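You operate a simulated robot arm through the tools that you are given. There is no shell and no other tool.

Carry out the task below with a simulated robot arm. There is one attempt and no reset: what you move stays moved.

TASK
Put things in order on the top of the window table. At the end: the green bottle from the top of the window table stands where the large lamp stood; the clear stem from the top of the window table stands on top of the wire spool; the large lamp from the top of the window table stands on top of the black gauge; the white porcelain knob from the top of the window table stands where the green bottle stood; whatever was shut is shut again. Leave all else as you found it, and nothing knocked over.

The check looks at the end state, three seconds after you hand in, the way a careful person would. Anything else that was tipped, shoved, dropped, spilled or broken makes it a failure.

THE ROBOT
A 7-joint arm with a two-finger parallel gripper, fixed in place. Base frame: the origin is at the foot of the arm, x ahead of it, y to its left, z up; the work surface is at about z = 0. Units: mm, rad, N and s.
With the tool pointing down near the work surface it reaches from about 220 to 580 mm from the base axis. Its first joint turns from -1.152 to 1.152 rad. Payload 2.5 kg.
The TCP is the grasp point between the finger pads, 23 mm short of the fingertips. In the tool frame z runs along the fingers and y along their closing line. The gripper opens to 94 mm. The fingers are 38 mm wide and 10 mm thick; the gripper's body (54 by 96 mm) begins 39 mm behind the TCP.
Orientation is that of the tool frame in the base frame, as a unit quaternion [x, y, z, w]. With the fingers straight down and closing along the base's y, the tool's x points along the base's -x, its y along +y and its z along -z.

THE INTERFACE
- The arm moves only by the tool drive_tool. Its arguments are lists of equal length, an entry for each row: "translation": the shift along the tool's x, y, z in units of 300 mm (1.0 is 300 mm), a list of three; "angular": the turn, a rotation vector about the tool's x, y, z in units of 120 degrees (1.0 is 120 degrees), a list of three. In form: {"translation": [[dx, dy, dz], ...], "angular": [[wx, wy, wz], ...]}. A call has 1 to 20 rows; each row is the pose to reach, as a shift and turn from the pose commanded when the call began, along the tool's axes at that moment. "hand" is the opening, from 0 (shut) to 1 (fully open), set as the call begins (left out, the last holds). A call with a number of a shift or a turn outside -1 to 1 is refused whole. Each row takes 0.2 s and may step no farther than 50 mm and 0.15 rad from the row before; otherwise, or with a gripper value out of range, the whole call is refused. Where a pose cannot be reached the arm comes as near as it can. A force on the tool above 40 N (or 10 N above the force at the start of the call, whichever is more), or a blocked arm, ends the call early, and 0.2 s more pass. The fingers move at their own pace (about 108 mm/s each) and stop on an object; they squeeze with about 45 N. The grip force told is the motor's: it shows also when the fingers shut on nothing. Time passes only in rows, and 0.2 s behind the last, so rows that repeat a pose let the fingers close. The reply holds the time, the measured pose of the TCP, the force on the tool along the base axes, the opening and the grip force, in the units named above and with some noise, with the torque about the TCP (base axes, N m) and any sound that the robot's microphone picked up, and new pictures: "views" is both (left out), scene, wrist or none.
- Cameras (640 x 400 px; columns grow to the right, rows downward): "scene" is fixed at [132.6, -417.8, 545.8]; the picture's right is [0.71, -0.71, 0.00], its down [-0.40, -0.40, -0.83] and it looks along [0.58, 0.58, -0.56] (base axes); focal length 363 px, centre (320, 200). "wrist" rides on the gripper at [86, 16, -75] in the tool frame; the picture's right is [-0.18, 0.98, 0.00], its down [-0.58, -0.11, -0.81] and it looks along [-0.79, -0.15, 0.59] (tool axes); focal length 243 px, centre (320, 200). There is no depth. A picture from a camera that has moved, and an enlarged one, comes with that camera's place and axes in the base frame and with its lens.
- enlarge(camera, box): a new picture of the part [left, top, right, bottom] of that camera's present view, enlarged. It takes no simulated time.
- close_job(): hands the job in; it is judged then, once.

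Nothing tells you positions but the pictures and the camera data. Unless the task says otherwise, let go and move clear before handing in.

The tools are called after "Emit:" as name(argument=value, ...) on one line, values as JSON. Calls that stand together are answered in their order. drive_tool: Moves the arm, as the interface text tells. Its arguments: {"type":"object","properties":{"translation":{"type":"array","items":{"type":"array","items":{"type":"number"}}},"angular":{"type":"array","items":{"type":"array","items":{"type":"number"}}},"hand":{"type":"number"},"views":{"type":"string","enum":["both","scene","wrist","none"]}},"required":["translation","angular"]} The other tools are called the same way: enlarge (camera, box) takes an enlarged picture of a part of a camera's view; close_job () hands the job in.

At the start:

```text
clock: 0.0
tcp_pos: [386.4, 165.8, 290.3]
ee_rot: [0.0, 1.0, 0.0, 0.0]
ft_force: [0.0, -1.2, 0.4]
ft_torque: [0.01, -0.02, 0.0]
opening: 93.8
grasp_force: 0.1
```

scene: 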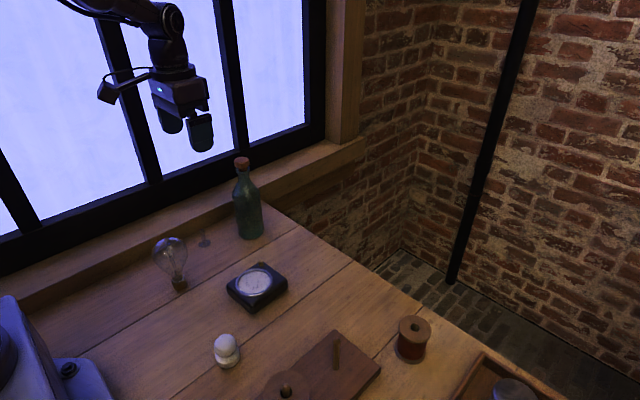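
wrist: 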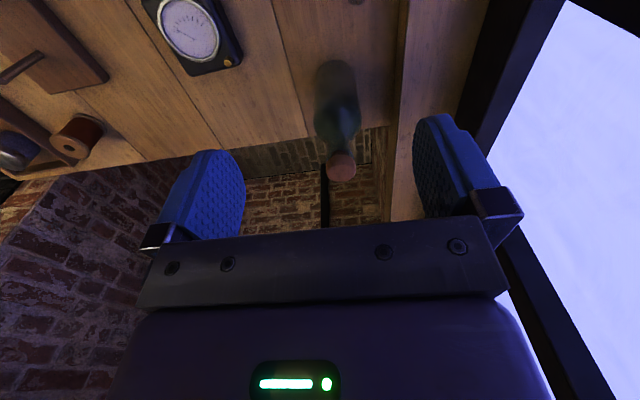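

I see a table by a window with a light bulb (the large lamp), a green bottle, a black gauge, a white knob, a wire spool and a wooden board. I'll look closer before moving.

Emit:
enlarge(camera="scene", box=[130, 140, 310, 320])

Emit:
enlarge(camera="scene", box=[190, 300, 400, 400])

Emit:
enlarge(camera="scene", box=[370, 290, 580, 400])

Emit:
enlarge(camera="scene", box=[0, 280, 200, 400])

Emit:
enlarge(camera="wrist", box=[0, 0, 400, 200])

```text
2.22 times, centred on (220, 230) of scene
camera zoom: at [132.6, -417.8, 545.8], right [0.71, -0.71, 0.0], down [-0.4, -0.4, -0.83], along [0.58, 0.58, -0.56], focal length 808 px, centre (542, 133)
```

zoom: 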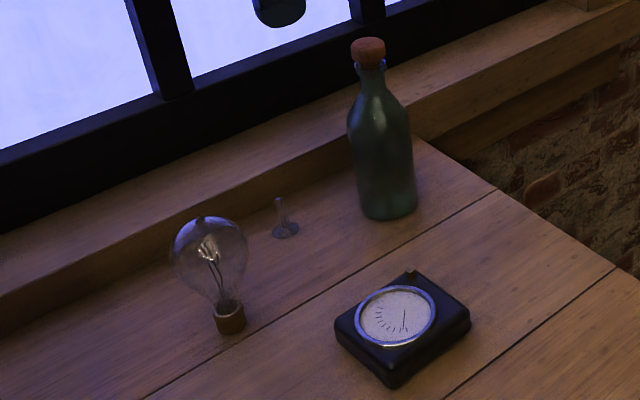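

```text
3.05 times, centred on (295, 350) of scene
camera zoom: at [132.6, -417.8, 545.8], right [0.71, -0.71, 0.0], down [-0.4, -0.4, -0.83], along [0.58, 0.58, -0.56], focal length 1108 px, centre (396, -257)
```

zoom: 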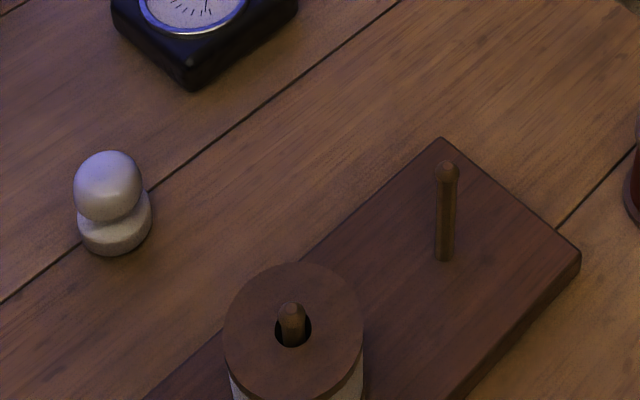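

```text
3.05 times, centred on (475, 345) of scene
camera zoom: at [132.6, -417.8, 545.8], right [0.71, -0.71, 0.0], down [-0.4, -0.4, -0.83], along [0.58, 0.58, -0.56], focal length 1108 px, centre (-152, -242)
```

zoom: 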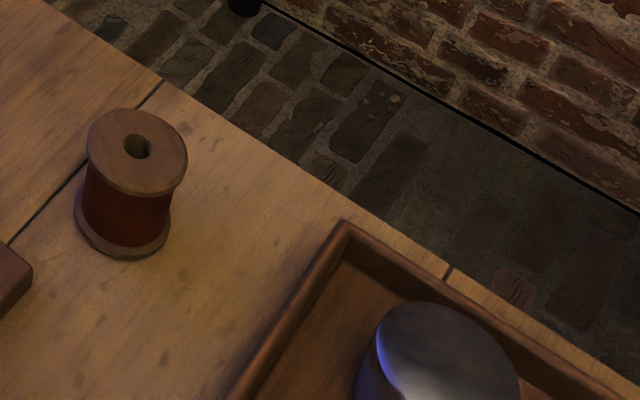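

```text
3.20 times, centred on (100, 340) of scene
camera zoom: at [132.6, -417.8, 545.8], right [0.71, -0.71, 0.0], down [-0.4, -0.4, -0.83], along [0.58, 0.58, -0.56], focal length 1163 px, centre (1024, -248)
```

zoom: 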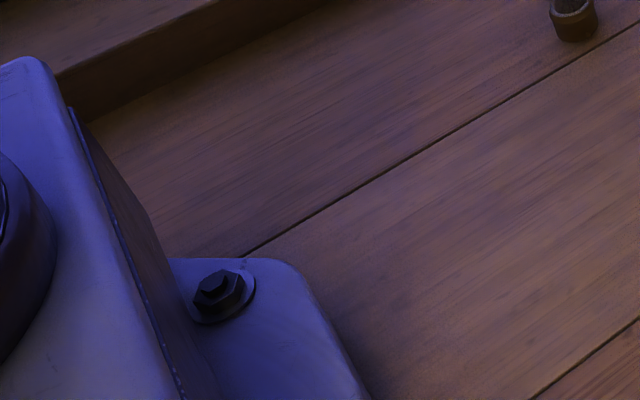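

```text
1.60 times, centred on (200, 100) of wrist
camera zoom: at [299.4, 183.6, 364.4], right [0.18, 0.98, 0.0], down [0.58, -0.11, 0.81], along [0.79, -0.15, -0.59], focal length 388 px, centre (512, 360)
```

zoom: 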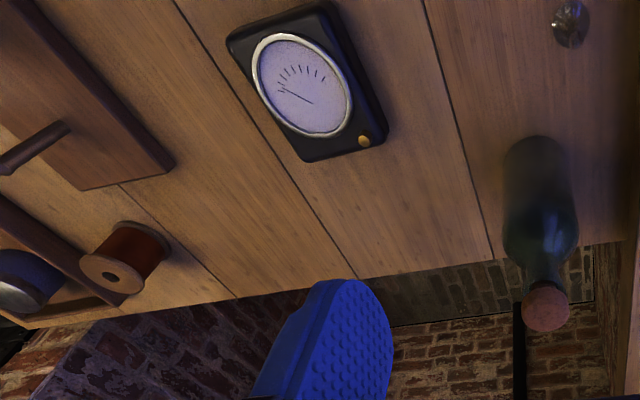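

The objects sit roughly here: bulb (289,130), stem (392,214), bottle (490,169), gauge (388,11), knob (271,-68), red spool (491,-270). I'll zoom in on the bottle neck, the stem and the sill for grasp details.

Emit:
enlarge(camera="scene", box=[215, 145, 285, 250])

Emit:
enlarge(camera="scene", box=[175, 200, 255, 260])

Emit:
enlarge(camera="scene", box=[140, 225, 220, 300])

Emit:
enlarge(camera="scene", box=[215, 250, 300, 320])

```text
3.81 times, centred on (250, 198) of scene
camera zoom: at [132.6, -417.8, 545.8], right [0.71, -0.71, 0.0], down [-0.4, -0.4, -0.83], along [0.58, 0.58, -0.56], focal length 1384 px, centre (587, 210)
```

zoom: 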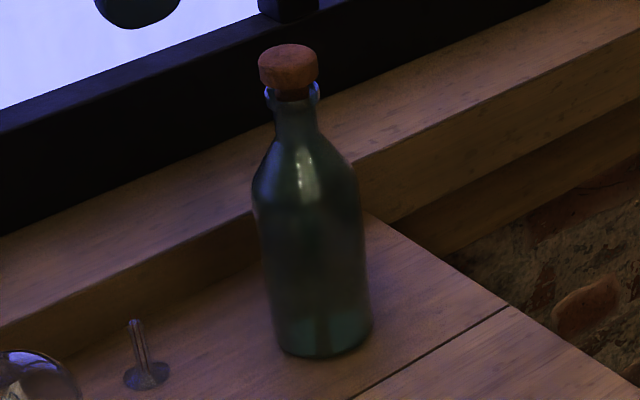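

```text
6.67 times, centred on (215, 230) of scene
camera zoom: at [132.6, -417.8, 545.8], right [0.71, -0.71, 0.0], down [-0.4, -0.4, -0.83], along [0.58, 0.58, -0.56], focal length 2423 px, centre (1020, 0)
```

zoom: 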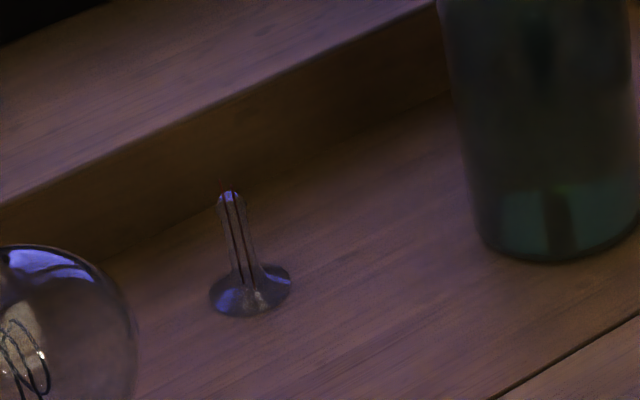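

```text
5.33 times, centred on (180, 262) of scene
camera zoom: at [132.6, -417.8, 545.8], right [0.71, -0.71, 0.0], down [-0.4, -0.4, -0.83], along [0.58, 0.58, -0.56], focal length 1938 px, centre (1067, -133)
```

zoom: 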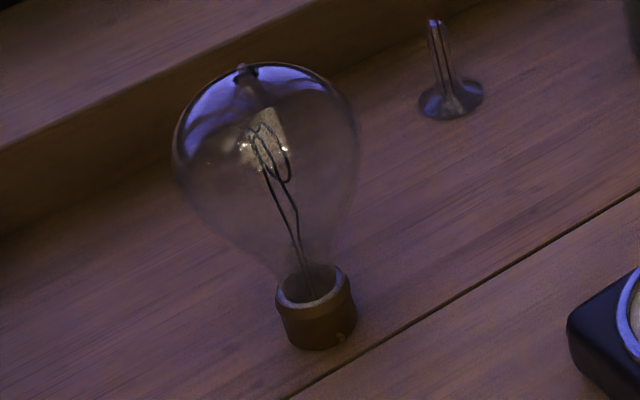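

```text
5.71 times, centred on (258, 285) of scene
camera zoom: at [132.6, -417.8, 545.8], right [0.71, -0.71, 0.0], down [-0.4, -0.4, -0.83], along [0.58, 0.58, -0.56], focal length 2077 px, centre (677, -286)
```

zoom: 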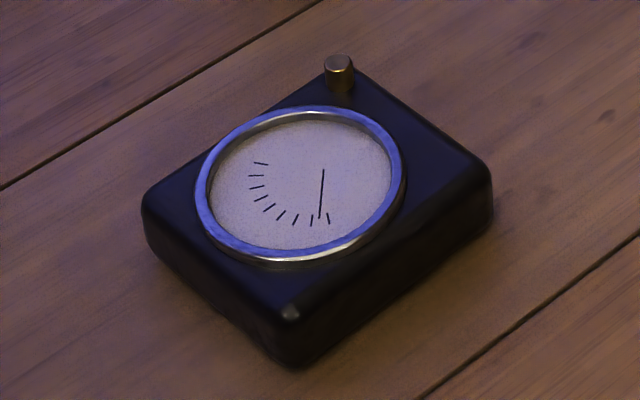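

The bottle has an overhanging cork, so I'll grip its body later. The stem is about 44 mm high with a foot about 28 mm across, so I'll go above it first with the fingers partly open.

Emit:
drive_tool(translation=[[-0.005, 0.04, 0.14], [-0.01, 0.08, 0.28], [-0.015, 0.12, 0.42], [-0.0187, 0.1607, 0.56], [-0.0187, 0.1607, 0.6]], angular=[[0, 0, 0], [0, 0, 0], [0, 0, 0], [0, 0, 0], [0, 0, 0]], hand=0.45)

```text
clock: 1.2
tcp_pos: [390.8, 215.5, 111.0]
ee_rot: [0.0, 1.0, 0.0, 0.0]
ft_force: [-0.7, 2.0, -0.5]
ft_torque: [0.02, 0.02, 0.01]
opening: 42.5
grasp_force: 0.0
camera wrist: at [304.8, 232.1, 184.4], right [0.18, 0.98, 0.0], down [0.58, -0.11, 0.81], along [0.79, -0.15, -0.59], focal length 243 px, centre (320, 200)
```

scene: 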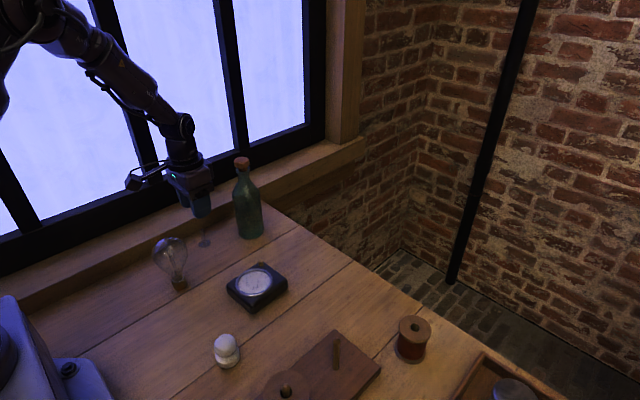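
wrist: 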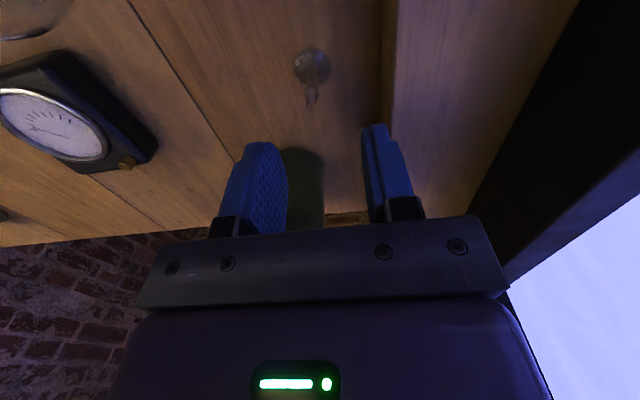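

Emit:
enlarge(camera="wrist", box=[270, 30, 370, 120])

Emit:
enlarge(camera="scene", box=[170, 160, 250, 260])

```text
4.44 times, centred on (320, 75) of wrist
camera zoom: at [304.8, 232.1, 184.4], right [0.18, 0.98, 0.0], down [0.58, -0.11, 0.81], along [0.79, -0.15, -0.59], focal length 1078 px, centre (320, 756)
```

zoom: 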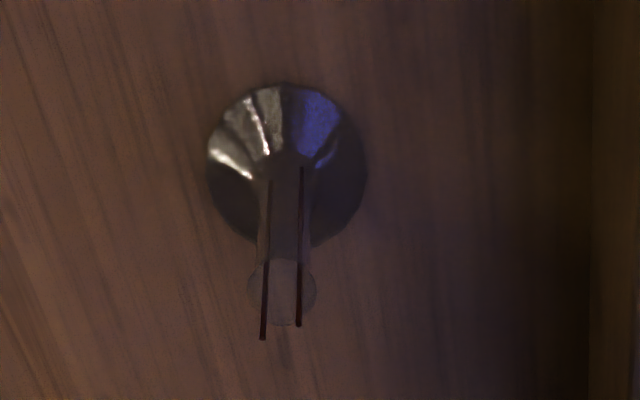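

```text
4.00 times, centred on (210, 210) of scene
camera zoom: at [132.6, -417.8, 545.8], right [0.71, -0.71, 0.0], down [-0.4, -0.4, -0.83], along [0.58, 0.58, -0.56], focal length 1454 px, centre (760, 160)
```

zoom: 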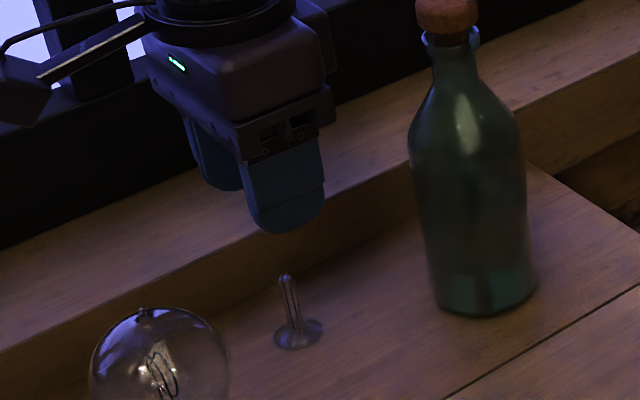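

The wrist view puts the stem's foot near (388,212), a few mm from where I am. I'll lower with that correction, keeping the fingers open.

Emit:
drive_tool(translation=[[0.0117, -0.0067, 0.0], [0.0117, -0.0067, 0.08], [0.0117, -0.0067, 0.16], [0.0117, -0.0067, 0.22], [0.0117, -0.0067, 0.2477], [0.0117, -0.0067, 0.2477]], angular=[[0, 0, 0], [0, 0, 0], [0, 0, 0], [0, 0, 0], [0, 0, 0], [0, 0, 0]])

Emit:
enlarge(camera="scene", box=[170, 180, 250, 260])

Emit:
enlarge(camera="wrist", box=[220, 60, 420, 240])

```text
clock: 2.6
tcp_pos: [388.7, 213.7, 36.3]
ee_rot: [0.0, 1.0, 0.0, -0.001]
ft_force: [0.4, 0.2, -0.9]
ft_torque: [-0.01, -0.01, 0.01]
opening: 42.3
grasp_force: 0.1
camera wrist: at [301.3, 230.2, 109.7], right [0.18, 0.98, 0.0], down [0.58, -0.11, 0.81], along [0.79, -0.15, -0.59], focal length 243 px, centre (320, 200)
```

scene: 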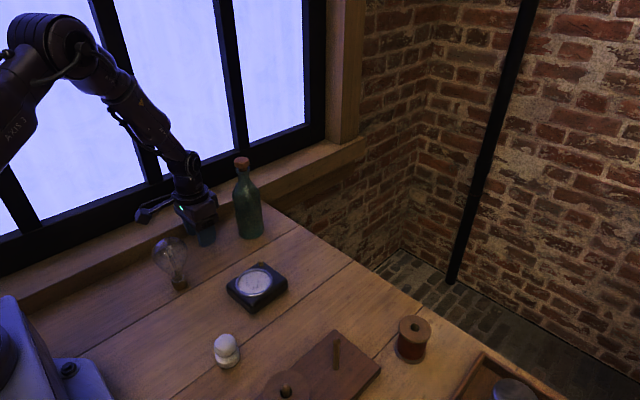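
wrist: 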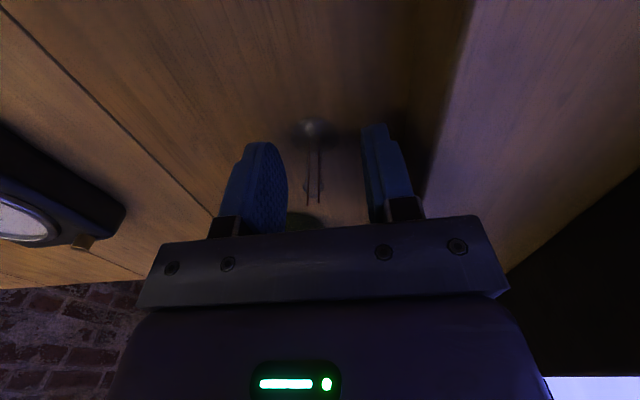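

```text
5.00 times, centred on (210, 220) of scene
camera zoom: at [132.6, -417.8, 545.8], right [0.71, -0.71, 0.0], down [-0.4, -0.4, -0.83], along [0.58, 0.58, -0.56], focal length 1817 px, centre (870, 100)
```

zoom: 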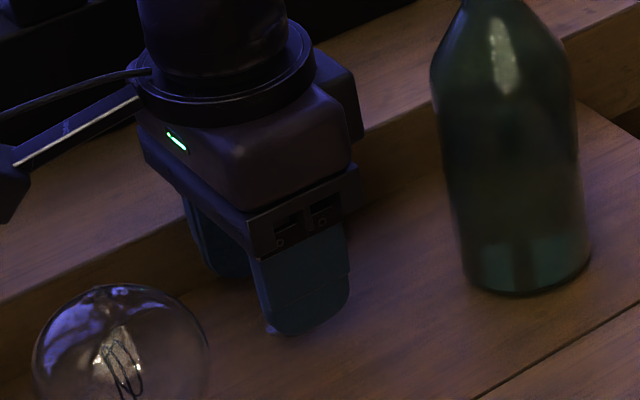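

```text
2.22 times, centred on (320, 150) of wrist
camera zoom: at [301.3, 230.2, 109.7], right [0.18, 0.98, 0.0], down [0.58, -0.11, 0.81], along [0.79, -0.15, -0.59], focal length 539 px, centre (320, 311)
```

zoom: 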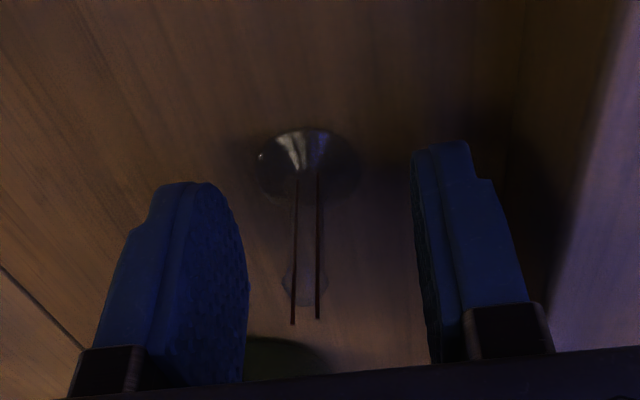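

The rod is centred between the fingers, so I'll close gently.

Emit:
drive_tool(translation=[[0.008, -0.003, 0], [0.008, -0.003, 0], [0.008, -0.003, 0], [0.008, -0.003, 0]], angular=[[0, 0, 0], [0, 0, 0], [0, 0, 0], [0, 0, 0]], hand=0.06, views="wrist")

Emit:
enlarge(camera="wrist", box=[220, 60, 420, 240])

```text
clock: 3.6
tcp_pos: [385.8, 212.2, 37.6]
ee_rot: [0.0, 1.0, -0.001, 0.001]
ft_force: [0.9, -0.3, 0.0]
ft_torque: [0.02, 0.03, -0.02]
opening: 7.9
grasp_force: 45.1
camera wrist: at [299.1, 229.2, 110.2], right [0.18, 0.98, 0.0], down [0.58, -0.11, 0.81], along [0.79, -0.15, -0.59], focal length 243 px, centre (320, 200)
```

wrist: 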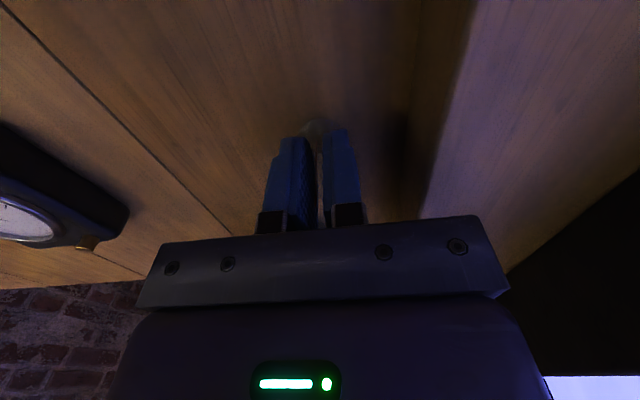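

```text
2.22 times, centred on (320, 150) of wrist
camera zoom: at [299.1, 229.2, 110.2], right [0.18, 0.98, 0.0], down [0.58, -0.11, 0.81], along [0.79, -0.15, -0.59], focal length 539 px, centre (320, 311)
```

zoom: 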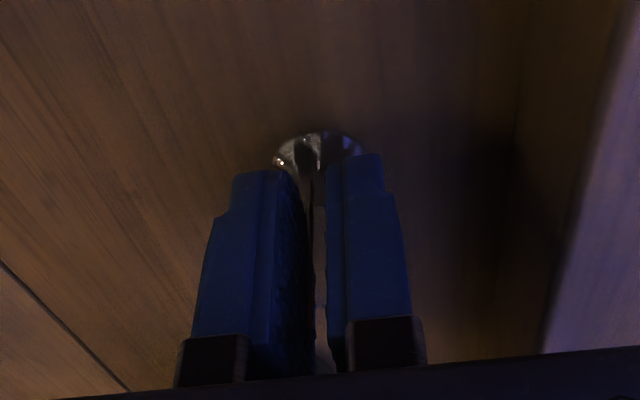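

The stem is gripped (7.9 mm). I'll lift it and carry it towards the spool at height.

Emit:
drive_tool(translation=[[0, 0, -0.08], [0, 0, -0.2], [0, 0, -0.33], [0, 0, -0.46], [0, 0, -0.58], [-0.03, -0.13, -0.58], [-0.06, -0.27, -0.58], [-0.09, -0.41, -0.58], [-0.12, -0.55, -0.58], [-0.15, -0.69, -0.58], [-0.18, -0.83, -0.58], [-0.2, -0.95, -0.58]], angular=[[0, 0, 0], [0, 0, 0], [0, 0, 0], [0, 0, 0], [0, 0, 0], [0, 0, 0], [0, 0, 0], [0, 0, 0], [0, 0, 0], [0, 0, 0], [0, 0, 0], [0, 0, 0]])

Emit:
enlarge(camera="wrist", box=[0, 0, 320, 200])

Emit:
enlarge(camera="scene", box=[150, 150, 310, 310])

```text
clock: 6.2
tcp_pos: [446.2, -73.8, 208.9]
ee_rot: [0.001, 1.0, 0.0, 0.0]
ft_force: [-0.1, -0.4, -1.1]
ft_torque: [-0.01, 0.02, 0.01]
opening: 8.0
grasp_force: 44.8
camera wrist: at [359.2, -56.3, 283.1], right [0.18, 0.98, 0.0], down [0.58, -0.11, 0.81], along [0.79, -0.15, -0.59], focal length 243 px, centre (320, 200)
```

scene: 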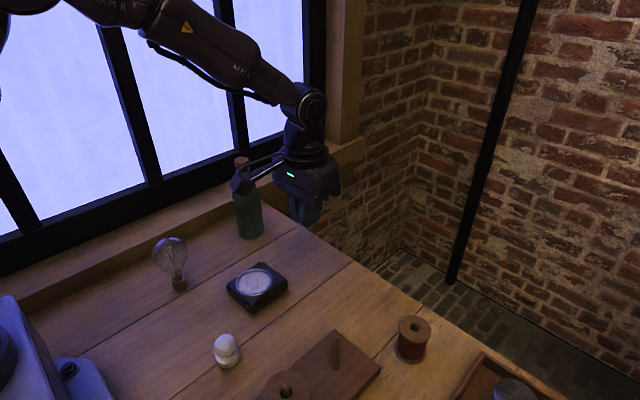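
wrist: 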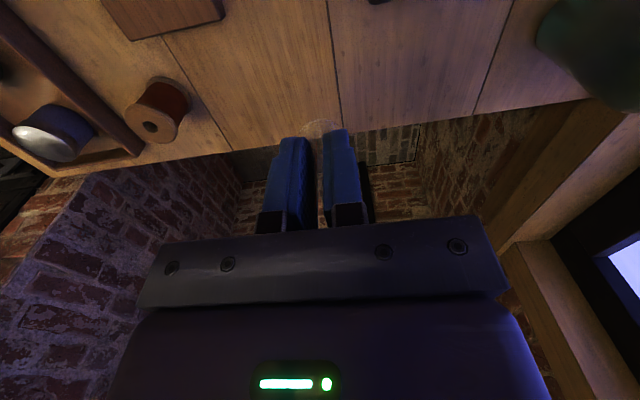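

```text
2.00 times, centred on (160, 100) of wrist
camera zoom: at [359.2, -56.3, 283.1], right [0.18, 0.98, 0.0], down [0.58, -0.11, 0.81], along [0.79, -0.15, -0.59], focal length 485 px, centre (640, 400)
```

zoom: 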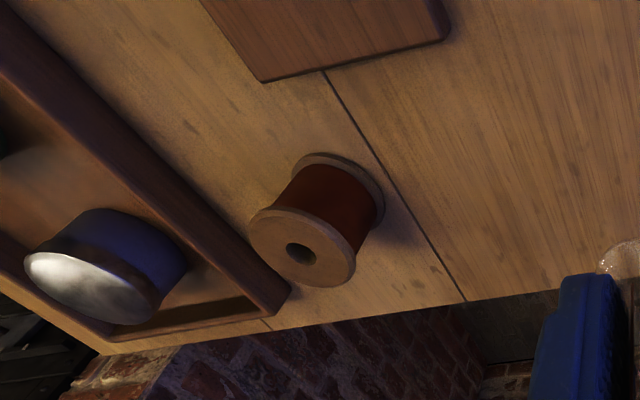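

```text
2.50 times, centred on (230, 230) of scene
camera zoom: at [132.6, -417.8, 545.8], right [0.71, -0.71, 0.0], down [-0.4, -0.4, -0.83], along [0.58, 0.58, -0.56], focal length 908 px, centre (545, 125)
```

zoom: 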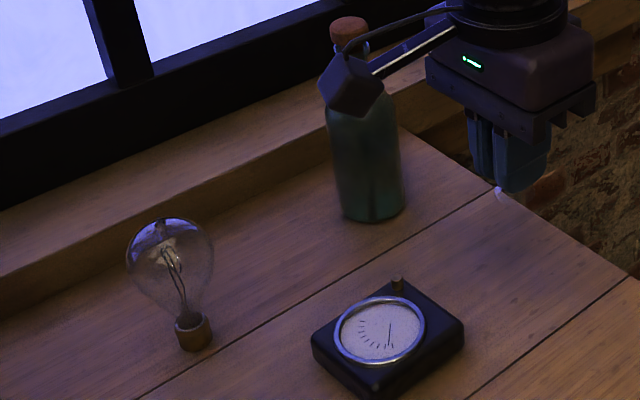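

The spool is near (487,-270) with its top at z≈60, and nothing else has been disturbed. I'll move above it and refine.

Emit:
drive_tool(translation=[[-0.03, -0.14, 0], [-0.06, -0.28, 0], [-0.09, -0.42, 0], [-0.12, -0.56, 0], [-0.137, -0.65, 0.05], [-0.137, -0.65, 0.16], [-0.137, -0.65, 0.16]], angular=[[0, 0, 0], [0, 0, 0], [0, 0, 0], [0, 0, 0], [0, 0, 0], [0, 0, 0], [0, 0, 0]])

Emit:
enlarge(camera="wrist", box=[220, 40, 420, 200])

Emit:
enlarge(camera="scene", box=[360, 220, 480, 370])

```text
clock: 7.8
tcp_pos: [487.4, -267.6, 161.7]
ee_rot: [0.0, 1.0, 0.0, -0.001]
ft_force: [-0.1, 1.2, -0.1]
ft_torque: [-0.03, 0.01, -0.02]
opening: 8.4
grasp_force: 45.1
camera wrist: at [400.2, -250.4, 235.0], right [0.18, 0.98, 0.0], down [0.58, -0.11, 0.81], along [0.79, -0.15, -0.59], focal length 243 px, centre (320, 200)
```

scene: 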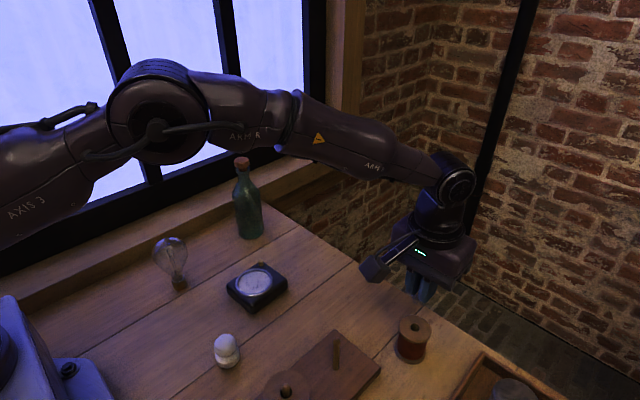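
wrist: 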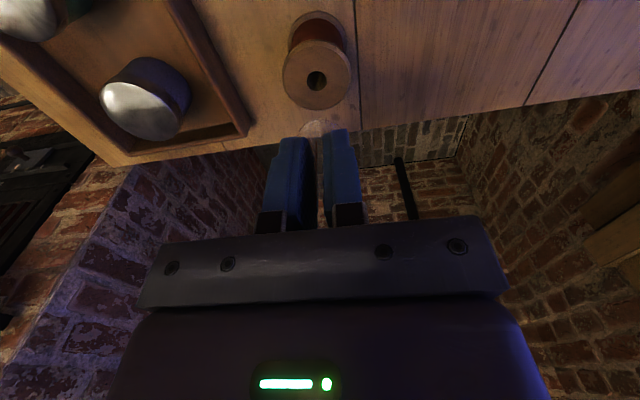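

```text
2.50 times, centred on (320, 120) of wrist
camera zoom: at [400.2, -250.4, 235.0], right [0.18, 0.98, 0.0], down [0.58, -0.11, 0.81], along [0.79, -0.15, -0.59], focal length 606 px, centre (320, 400)
```

zoom: 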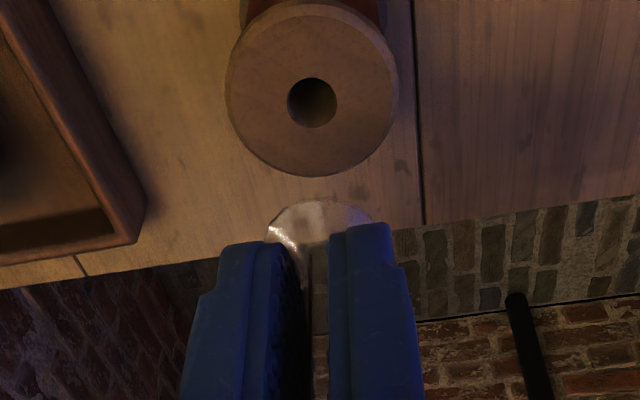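

```text
2.67 times, centred on (420, 295) of scene
camera zoom: at [132.6, -417.8, 545.8], right [0.71, -0.71, 0.0], down [-0.4, -0.4, -0.83], along [0.58, 0.58, -0.56], focal length 969 px, centre (53, -53)
```

zoom: 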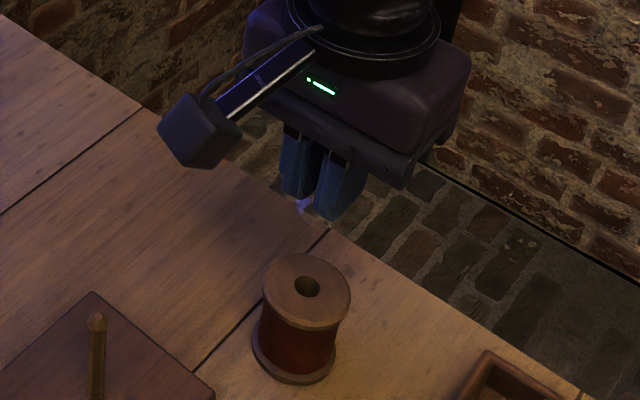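

The stem foot sits right under the TCP and the spool centre is at about (489.5,-270). I'll descend to just above the spool's top.

Emit:
drive_tool(translation=[[-0.0077, -0.0037, 0.05], [-0.0077, -0.0037, 0.1], [-0.0077, -0.0037, 0.15], [-0.0077, -0.0037, 0.18], [-0.0077, -0.0037, 0.2], [-0.0077, -0.0037, 0.2]], angular=[[0, 0, 0], [0, 0, 0], [0, 0, 0], [0, 0, 0], [0, 0, 0], [0, 0, 0]])

Emit:
enlarge(camera="wrist", box=[240, 60, 400, 180])

Emit:
enlarge(camera="scene", box=[370, 260, 450, 370])

```text
clock: 9.2
tcp_pos: [488.5, -269.4, 102.5]
ee_rot: [0.001, 1.0, 0.0, 0.0]
ft_force: [-0.3, -0.7, -0.2]
ft_torque: [0.0, 0.05, 0.0]
opening: 8.3
grasp_force: 44.9
camera wrist: at [402.7, -252.3, 175.8], right [0.18, 0.98, 0.0], down [0.58, -0.11, 0.81], along [0.79, -0.15, -0.59], focal length 243 px, centre (320, 200)
```

scene: 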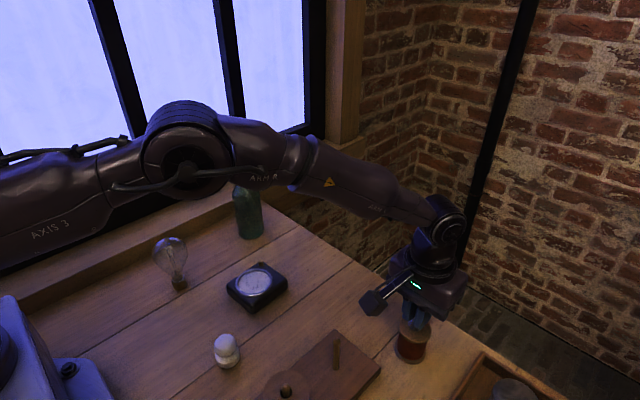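
wrist: 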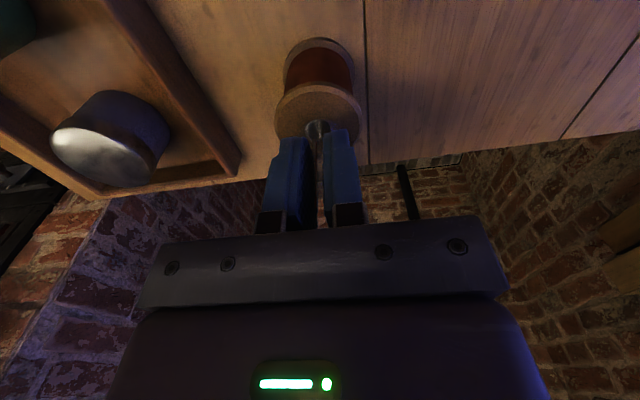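

```text
3.33 times, centred on (320, 120) of wrist
camera zoom: at [402.7, -252.3, 175.8], right [0.18, 0.98, 0.0], down [0.58, -0.11, 0.81], along [0.79, -0.15, -0.59], focal length 809 px, centre (320, 467)
```

zoom: 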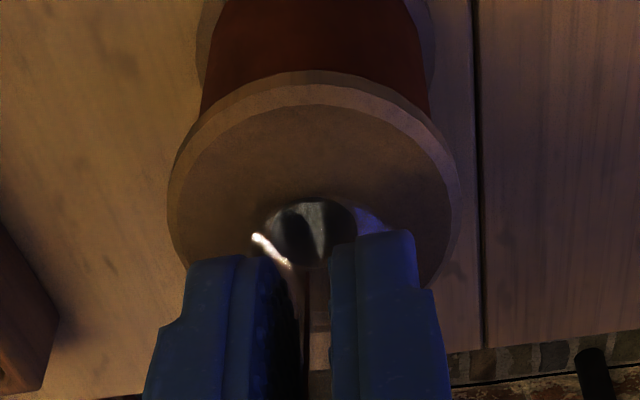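

```text
3.64 times, centred on (410, 315) of scene
camera zoom: at [132.6, -417.8, 545.8], right [0.71, -0.71, 0.0], down [-0.4, -0.4, -0.83], along [0.58, 0.58, -0.56], focal length 1321 px, centre (-7, -218)
```

zoom: 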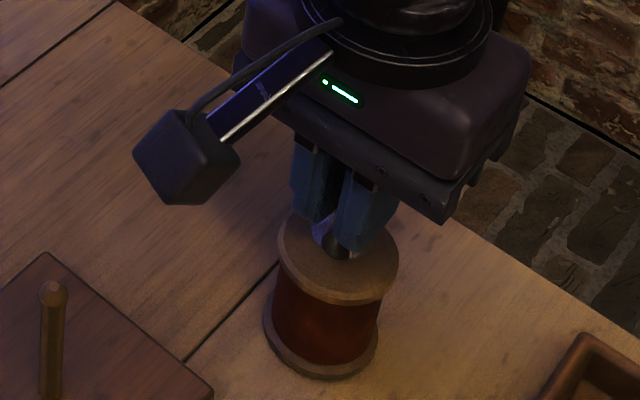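

Emit:
drive_tool(translation=[[0, -0.002, 0.0033], [0, -0.002, 0.0067], [0, -0.002, 0.01]], angular=[[0, 0, 0], [0, 0, 0], [0, 0, 0]], views="none")

Emit:
enlarge(camera="scene", box=[390, 290, 440, 350])

Emit:
enlarge(camera="wrist", box=[280, 80, 370, 150])

```text
clock: 10.0
tcp_pos: [489.7, -270.4, 98.9]
ee_rot: [-0.001, 1.0, 0.0, 0.0]
ft_force: [-1.0, -0.4, -1.3]
ft_torque: [0.01, -0.02, 0.01]
opening: 8.2
grasp_force: 45.1
```

```text
6.67 times, centred on (415, 320) of scene
camera zoom: at [132.6, -417.8, 545.8], right [0.71, -0.71, 0.0], down [-0.4, -0.4, -0.83], along [0.58, 0.58, -0.56], focal length 2423 px, centre (-313, -600)
```

zoom: 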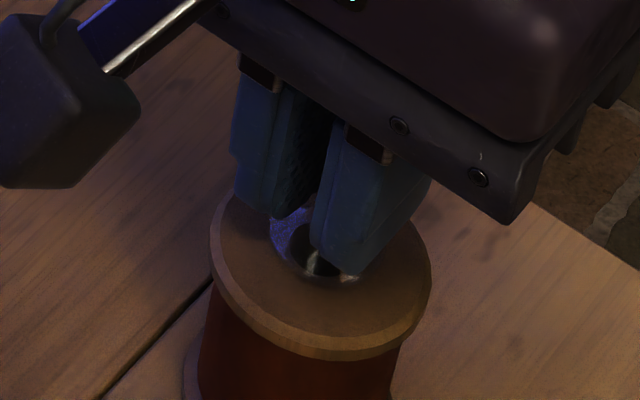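

```text
5.71 times, centred on (325, 115) of wrist
camera zoom: at [402.4, -252.8, 172.9], right [0.18, 0.98, 0.0], down [0.58, -0.11, 0.81], along [0.79, -0.15, -0.59], focal length 1386 px, centre (291, 686)
```

zoom: 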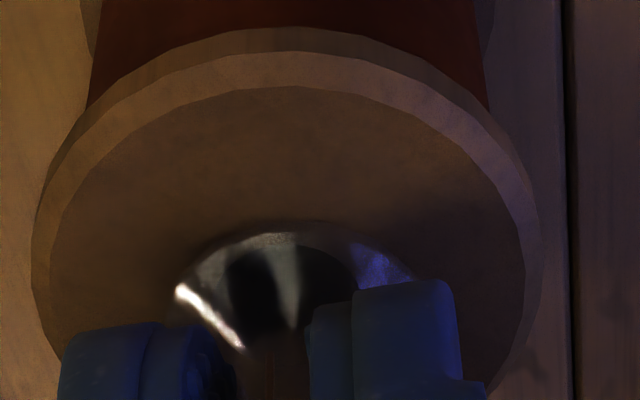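

Emit:
drive_tool(translation=[[0, 0, 0.0017], [0, 0, 0.0033], [0, 0, 0.005]], angular=[[0, 0, 0], [0, 0, 0], [0, 0, 0]], views="none")

Emit:
drive_tool(translation=[[0, 0, 0.0017], [0, 0, 0.0033]], angular=[[0, 0, 0], [0, 0, 0]], views="none")

Emit:
enlarge(camera="wrist", box=[280, 80, 370, 150])

```text
clock: 10.8
tcp_pos: [489.2, -269.7, 97.9]
ee_rot: [0.0, 1.0, 0.0, 0.0]
ft_force: [-1.8, -0.8, 2.8]
ft_torque: [0.03, 0.06, -0.01]
opening: 8.2
grasp_force: 44.8
```

```text
clock: 11.4
tcp_pos: [490.6, -270.4, 97.9]
ee_rot: [0.001, 1.0, 0.0, 0.0]
ft_force: [-4.0, 2.6, 11.2]
ft_torque: [0.09, 0.09, -0.02]
opening: 8.6
grasp_force: 45.1
```

```text
5.71 times, centred on (325, 115) of wrist
camera zoom: at [402.9, -253.0, 171.3], right [0.18, 0.98, 0.0], down [0.58, -0.11, 0.81], along [0.79, -0.15, -0.59], focal length 1386 px, centre (291, 686)
```

zoom: 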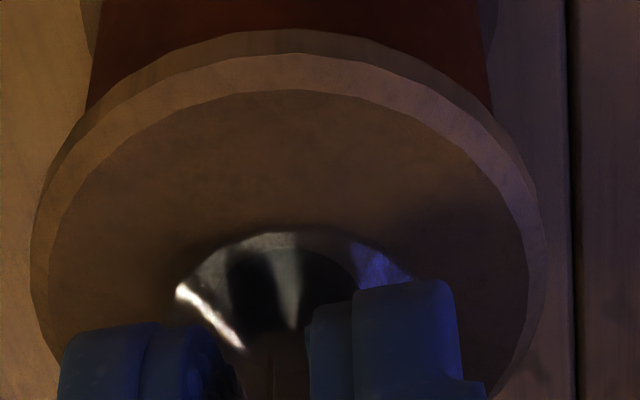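

The foot is in contact (11 N). I'll ease off slightly, release and go straight up.

Emit:
drive_tool(translation=[[0, 0, -0.0022], [0, 0, -0.0022]], angular=[[0, 0, 0], [0, 0, 0]], views="none")

Emit:
drive_tool(translation=[[0, 0, 0], [0, 0, 0], [0, 0, 0]], angular=[[0, 0, 0], [0, 0, 0], [0, 0, 0]], hand=0.35)

Emit:
enlarge(camera="wrist", box=[240, 60, 400, 200])

```text
clock: 12.0
tcp_pos: [489.2, -270.0, 97.3]
ee_rot: [-0.001, 1.0, -0.001, 0.001]
ft_force: [1.1, -0.2, 6.5]
ft_torque: [-0.04, -0.09, 0.04]
opening: 8.4
grasp_force: 45.2
```

```text
clock: 12.8
tcp_pos: [488.9, -269.6, 96.3]
ee_rot: [0.0, 1.0, 0.0, 0.001]
ft_force: [-0.3, -0.5, 0.0]
ft_torque: [0.04, -0.02, 0.03]
opening: 32.9
grasp_force: 0.1
camera wrist: at [402.7, -252.9, 171.3], right [0.18, 0.98, 0.0], down [0.58, -0.11, 0.81], along [0.79, -0.15, -0.59], focal length 243 px, centre (320, 200)
```

scene: 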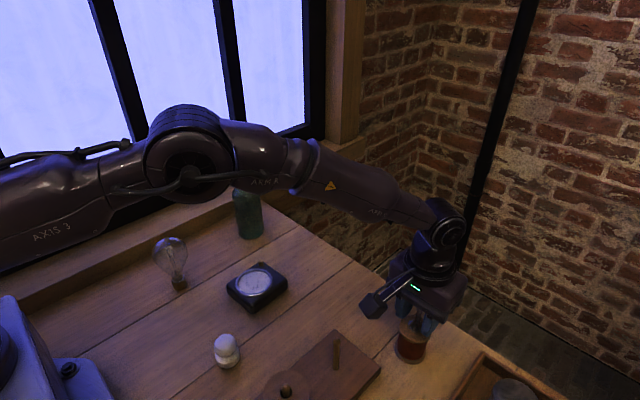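
wrist: 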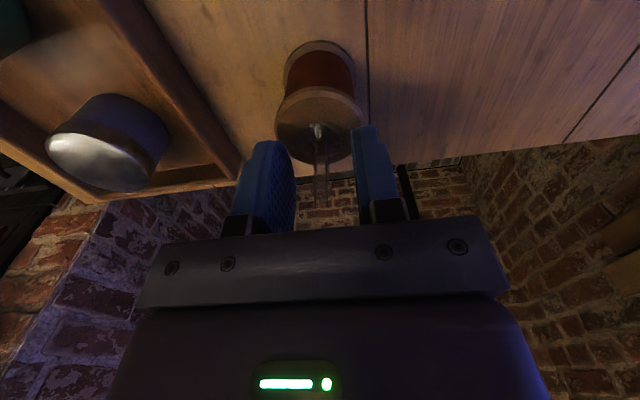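

```text
2.86 times, centred on (320, 130) of wrist
camera zoom: at [402.7, -252.9, 171.3], right [0.18, 0.98, 0.0], down [0.58, -0.11, 0.81], along [0.79, -0.15, -0.59], focal length 693 px, centre (320, 400)
```

zoom: 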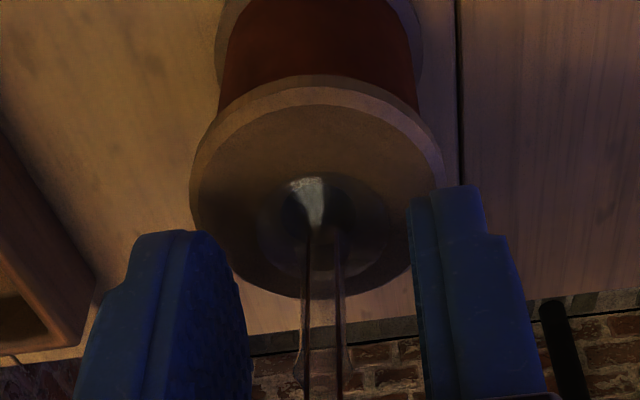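

The stem stands centred on the red wire spool. I'll rise straight up, then head towards the lamp.

Emit:
drive_tool(translation=[[0, 0, -0.06], [0, 0, -0.18], [0, 0, -0.32], [0, 0, -0.466], [0.07, 0.13, -0.466], [0.14, 0.26, -0.466], [0.21, 0.4, -0.466], [0.28, 0.54, -0.466], [0.35, 0.68, -0.466], [0.42, 0.82, -0.466], [0.48, 0.95, -0.466]], angular=[[0, 0, 0], [0, 0, 0], [0, 0, 0], [0, 0, 0], [0, 0, 0], [0, 0, 0], [0, 0, 0], [0, 0, 0], [0, 0, 0], [0, 0, 0], [0, 0, 0]])

Emit:
enlarge(camera="scene", box=[370, 270, 450, 370])

```text
clock: 15.2
tcp_pos: [344.3, 15.8, 236.5]
ee_rot: [0.001, 1.0, 0.0, 0.0]
ft_force: [0.2, -0.1, -0.7]
ft_torque: [0.0, -0.02, 0.03]
opening: 32.8
grasp_force: 0.1
camera wrist: at [257.5, 33.2, 310.9], right [0.19, 0.98, 0.0], down [0.58, -0.11, 0.81], along [0.79, -0.15, -0.59], focal length 243 px, centre (320, 200)
```

scene: 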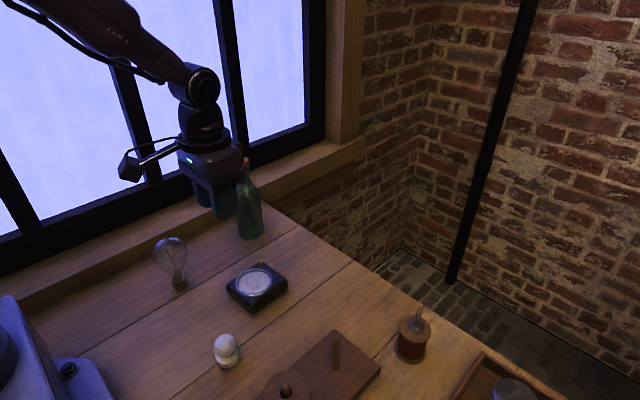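
wrist: 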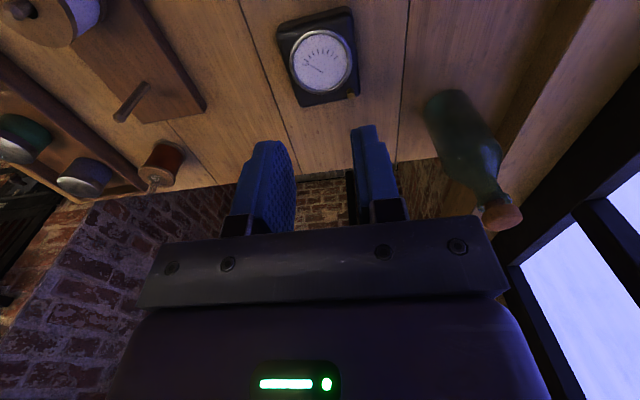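

```text
4.00 times, centred on (410, 320) of scene
camera zoom: at [132.6, -417.9, 545.8], right [0.71, -0.71, 0.0], down [-0.4, -0.4, -0.83], along [0.58, 0.58, -0.56], focal length 1454 px, centre (-40, -280)
```

zoom: 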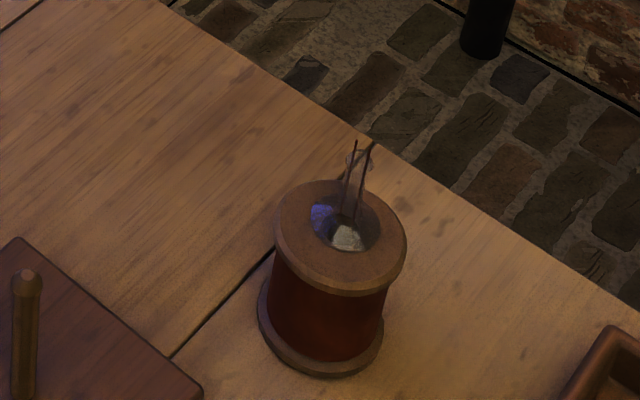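

Emit:
enlarge(camera="wrist", box=[0, 0, 240, 200])

Emit:
enlarge(camera="wrist", box=[240, 0, 560, 240])

```text
2.00 times, centred on (120, 100) of wrist
camera zoom: at [257.5, 33.2, 310.9], right [0.19, 0.98, 0.0], down [0.58, -0.11, 0.81], along [0.79, -0.15, -0.59], focal length 485 px, centre (720, 400)
```

zoom: 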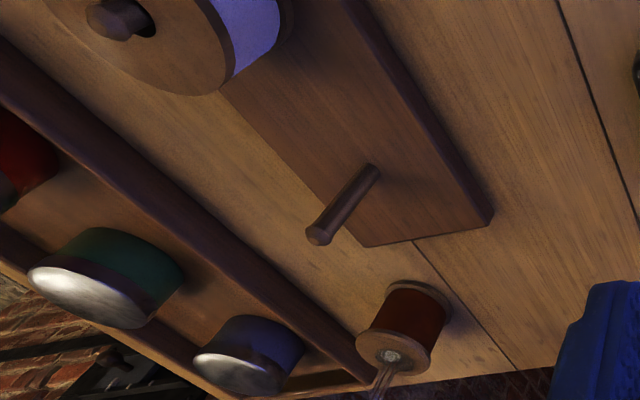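

```text
1.67 times, centred on (400, 120) of wrist
camera zoom: at [257.5, 33.2, 310.9], right [0.19, 0.98, 0.0], down [0.58, -0.11, 0.81], along [0.79, -0.15, -0.59], focal length 404 px, centre (187, 333)
```

zoom: 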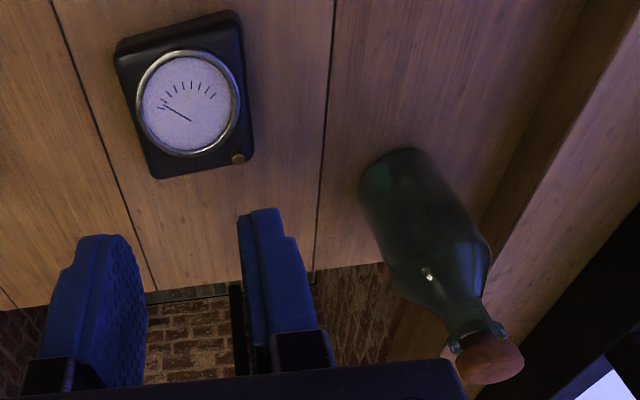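

The other spool sits on a peg with white thread, so the red one is the wire spool and that part is done. Next I'll move above the lamp with the fingers fully open.

Emit:
drive_tool(translation=[[0.06, 0.12, 0.0], [0.12, 0.24, 0.0], [0.193, 0.36, 0.0], [0.193, 0.377, 0.08], [0.193, 0.377, 0.15], [0.193, 0.377, 0.15]], angular=[[0, 0, 0], [0, 0, 0], [0, 0, 0], [0, 0, 0], [0, 0, 0], [0, 0, 0]], hand=1.0)

Emit:
enlarge(camera="wrist", box=[220, 0, 440, 200])

Emit:
enlarge(camera="scene", box=[130, 180, 230, 300])

```text
clock: 16.6
tcp_pos: [287.7, 128.1, 190.2]
ee_rot: [0.0, 1.0, 0.0, 0.0]
ft_force: [0.5, 0.0, 0.0]
ft_torque: [0.0, 0.0, 0.01]
opening: 94.1
grasp_force: 0.1
camera wrist: at [200.1, 145.8, 264.5], right [0.18, 0.98, 0.0], down [0.58, -0.11, 0.81], along [0.79, -0.15, -0.59], focal length 243 px, centre (320, 200)
```

scene: 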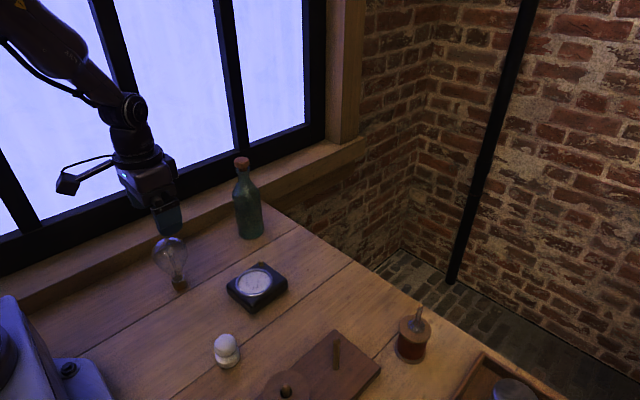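
wrist: 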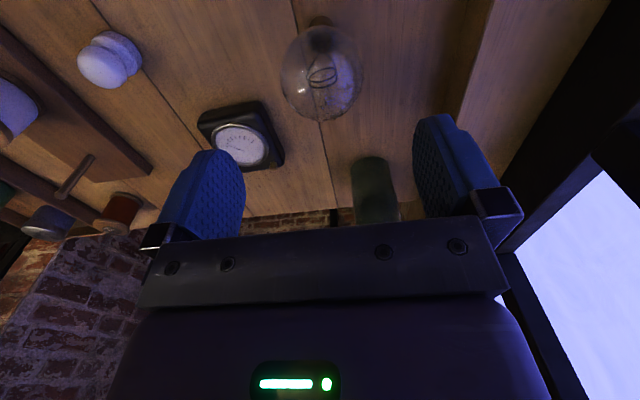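

```text
2.00 times, centred on (330, 100) of wrist
camera zoom: at [200.1, 145.8, 264.5], right [0.18, 0.98, 0.0], down [0.58, -0.11, 0.81], along [0.79, -0.15, -0.59], focal length 485 px, centre (300, 400)
```

zoom: 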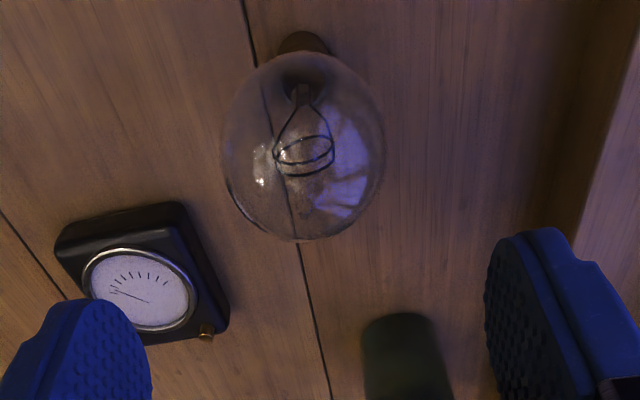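

```text
3.33 times, centred on (180, 240) of scene
camera zoom: at [132.6, -417.8, 545.8], right [0.71, -0.71, 0.0], down [-0.4, -0.4, -0.83], along [0.58, 0.58, -0.56], focal length 1211 px, centre (787, 67)
```

zoom: 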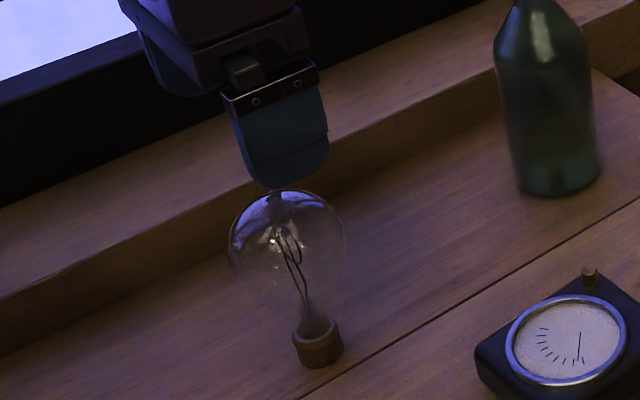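

The lamp bulb's axis is near (288,131), its globe centre at z≈83 and its top at about 118. I'll centre over it and descend to z=92.

Emit:
drive_tool(translation=[[-0.002, 0.0117, 0.0], [-0.002, 0.0117, 0.07], [-0.002, 0.0117, 0.14], [-0.002, 0.0117, 0.21], [-0.002, 0.0117, 0.21]], angular=[[0, 0, 0], [0, 0, 0], [0, 0, 0], [0, 0, 0], [0, 0, 0]])

Emit:
enlarge(camera="wrist", box=[140, 0, 500, 250])

Emit:
enlarge(camera="scene", box=[120, 190, 240, 310])

```text
clock: 17.8
tcp_pos: [289.0, 131.9, 129.0]
ee_rot: [0.0, 1.0, 0.001, 0.0]
ft_force: [0.2, 0.5, 0.5]
ft_torque: [-0.03, 0.02, -0.01]
opening: 94.0
grasp_force: 0.1
camera wrist: at [202.1, 148.5, 202.4], right [0.18, 0.98, 0.0], down [0.58, -0.11, 0.81], along [0.79, -0.15, -0.59], focal length 243 px, centre (320, 200)
```

scene: 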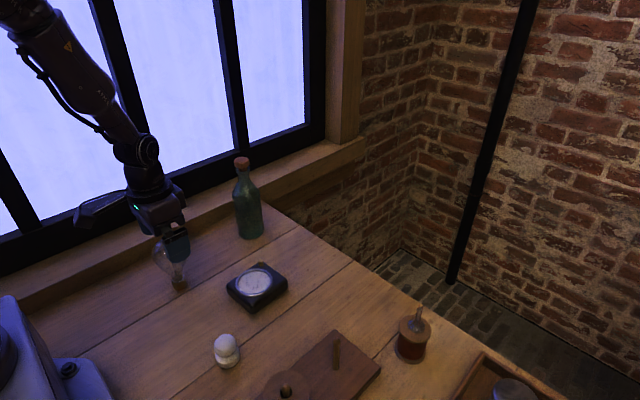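
wrist: 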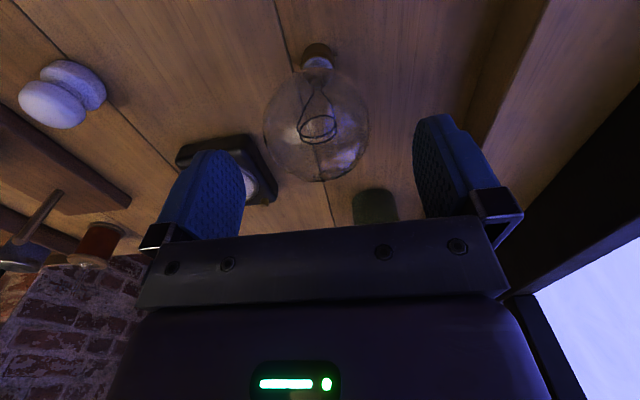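

```text
1.60 times, centred on (320, 125) of wrist
camera zoom: at [202.1, 148.5, 202.4], right [0.18, 0.98, 0.0], down [0.58, -0.11, 0.81], along [0.79, -0.15, -0.59], focal length 388 px, centre (320, 320)
```

zoom: 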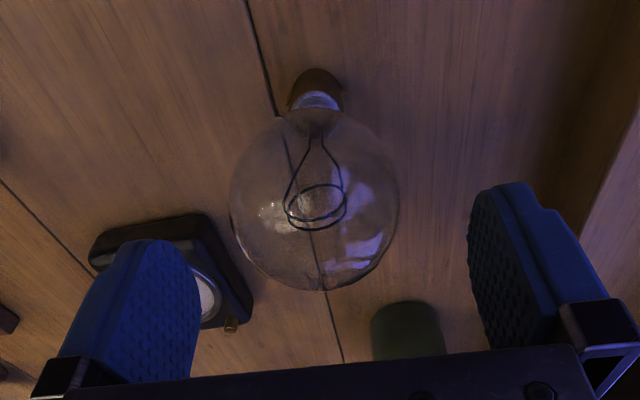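

```text
3.33 times, centred on (180, 250) of scene
camera zoom: at [132.6, -417.8, 545.8], right [0.71, -0.71, 0.0], down [-0.4, -0.4, -0.83], along [0.58, 0.58, -0.56], focal length 1211 px, centre (787, 33)
```

zoom: 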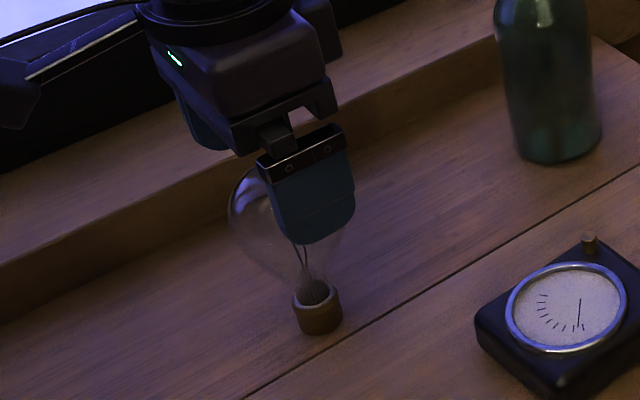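

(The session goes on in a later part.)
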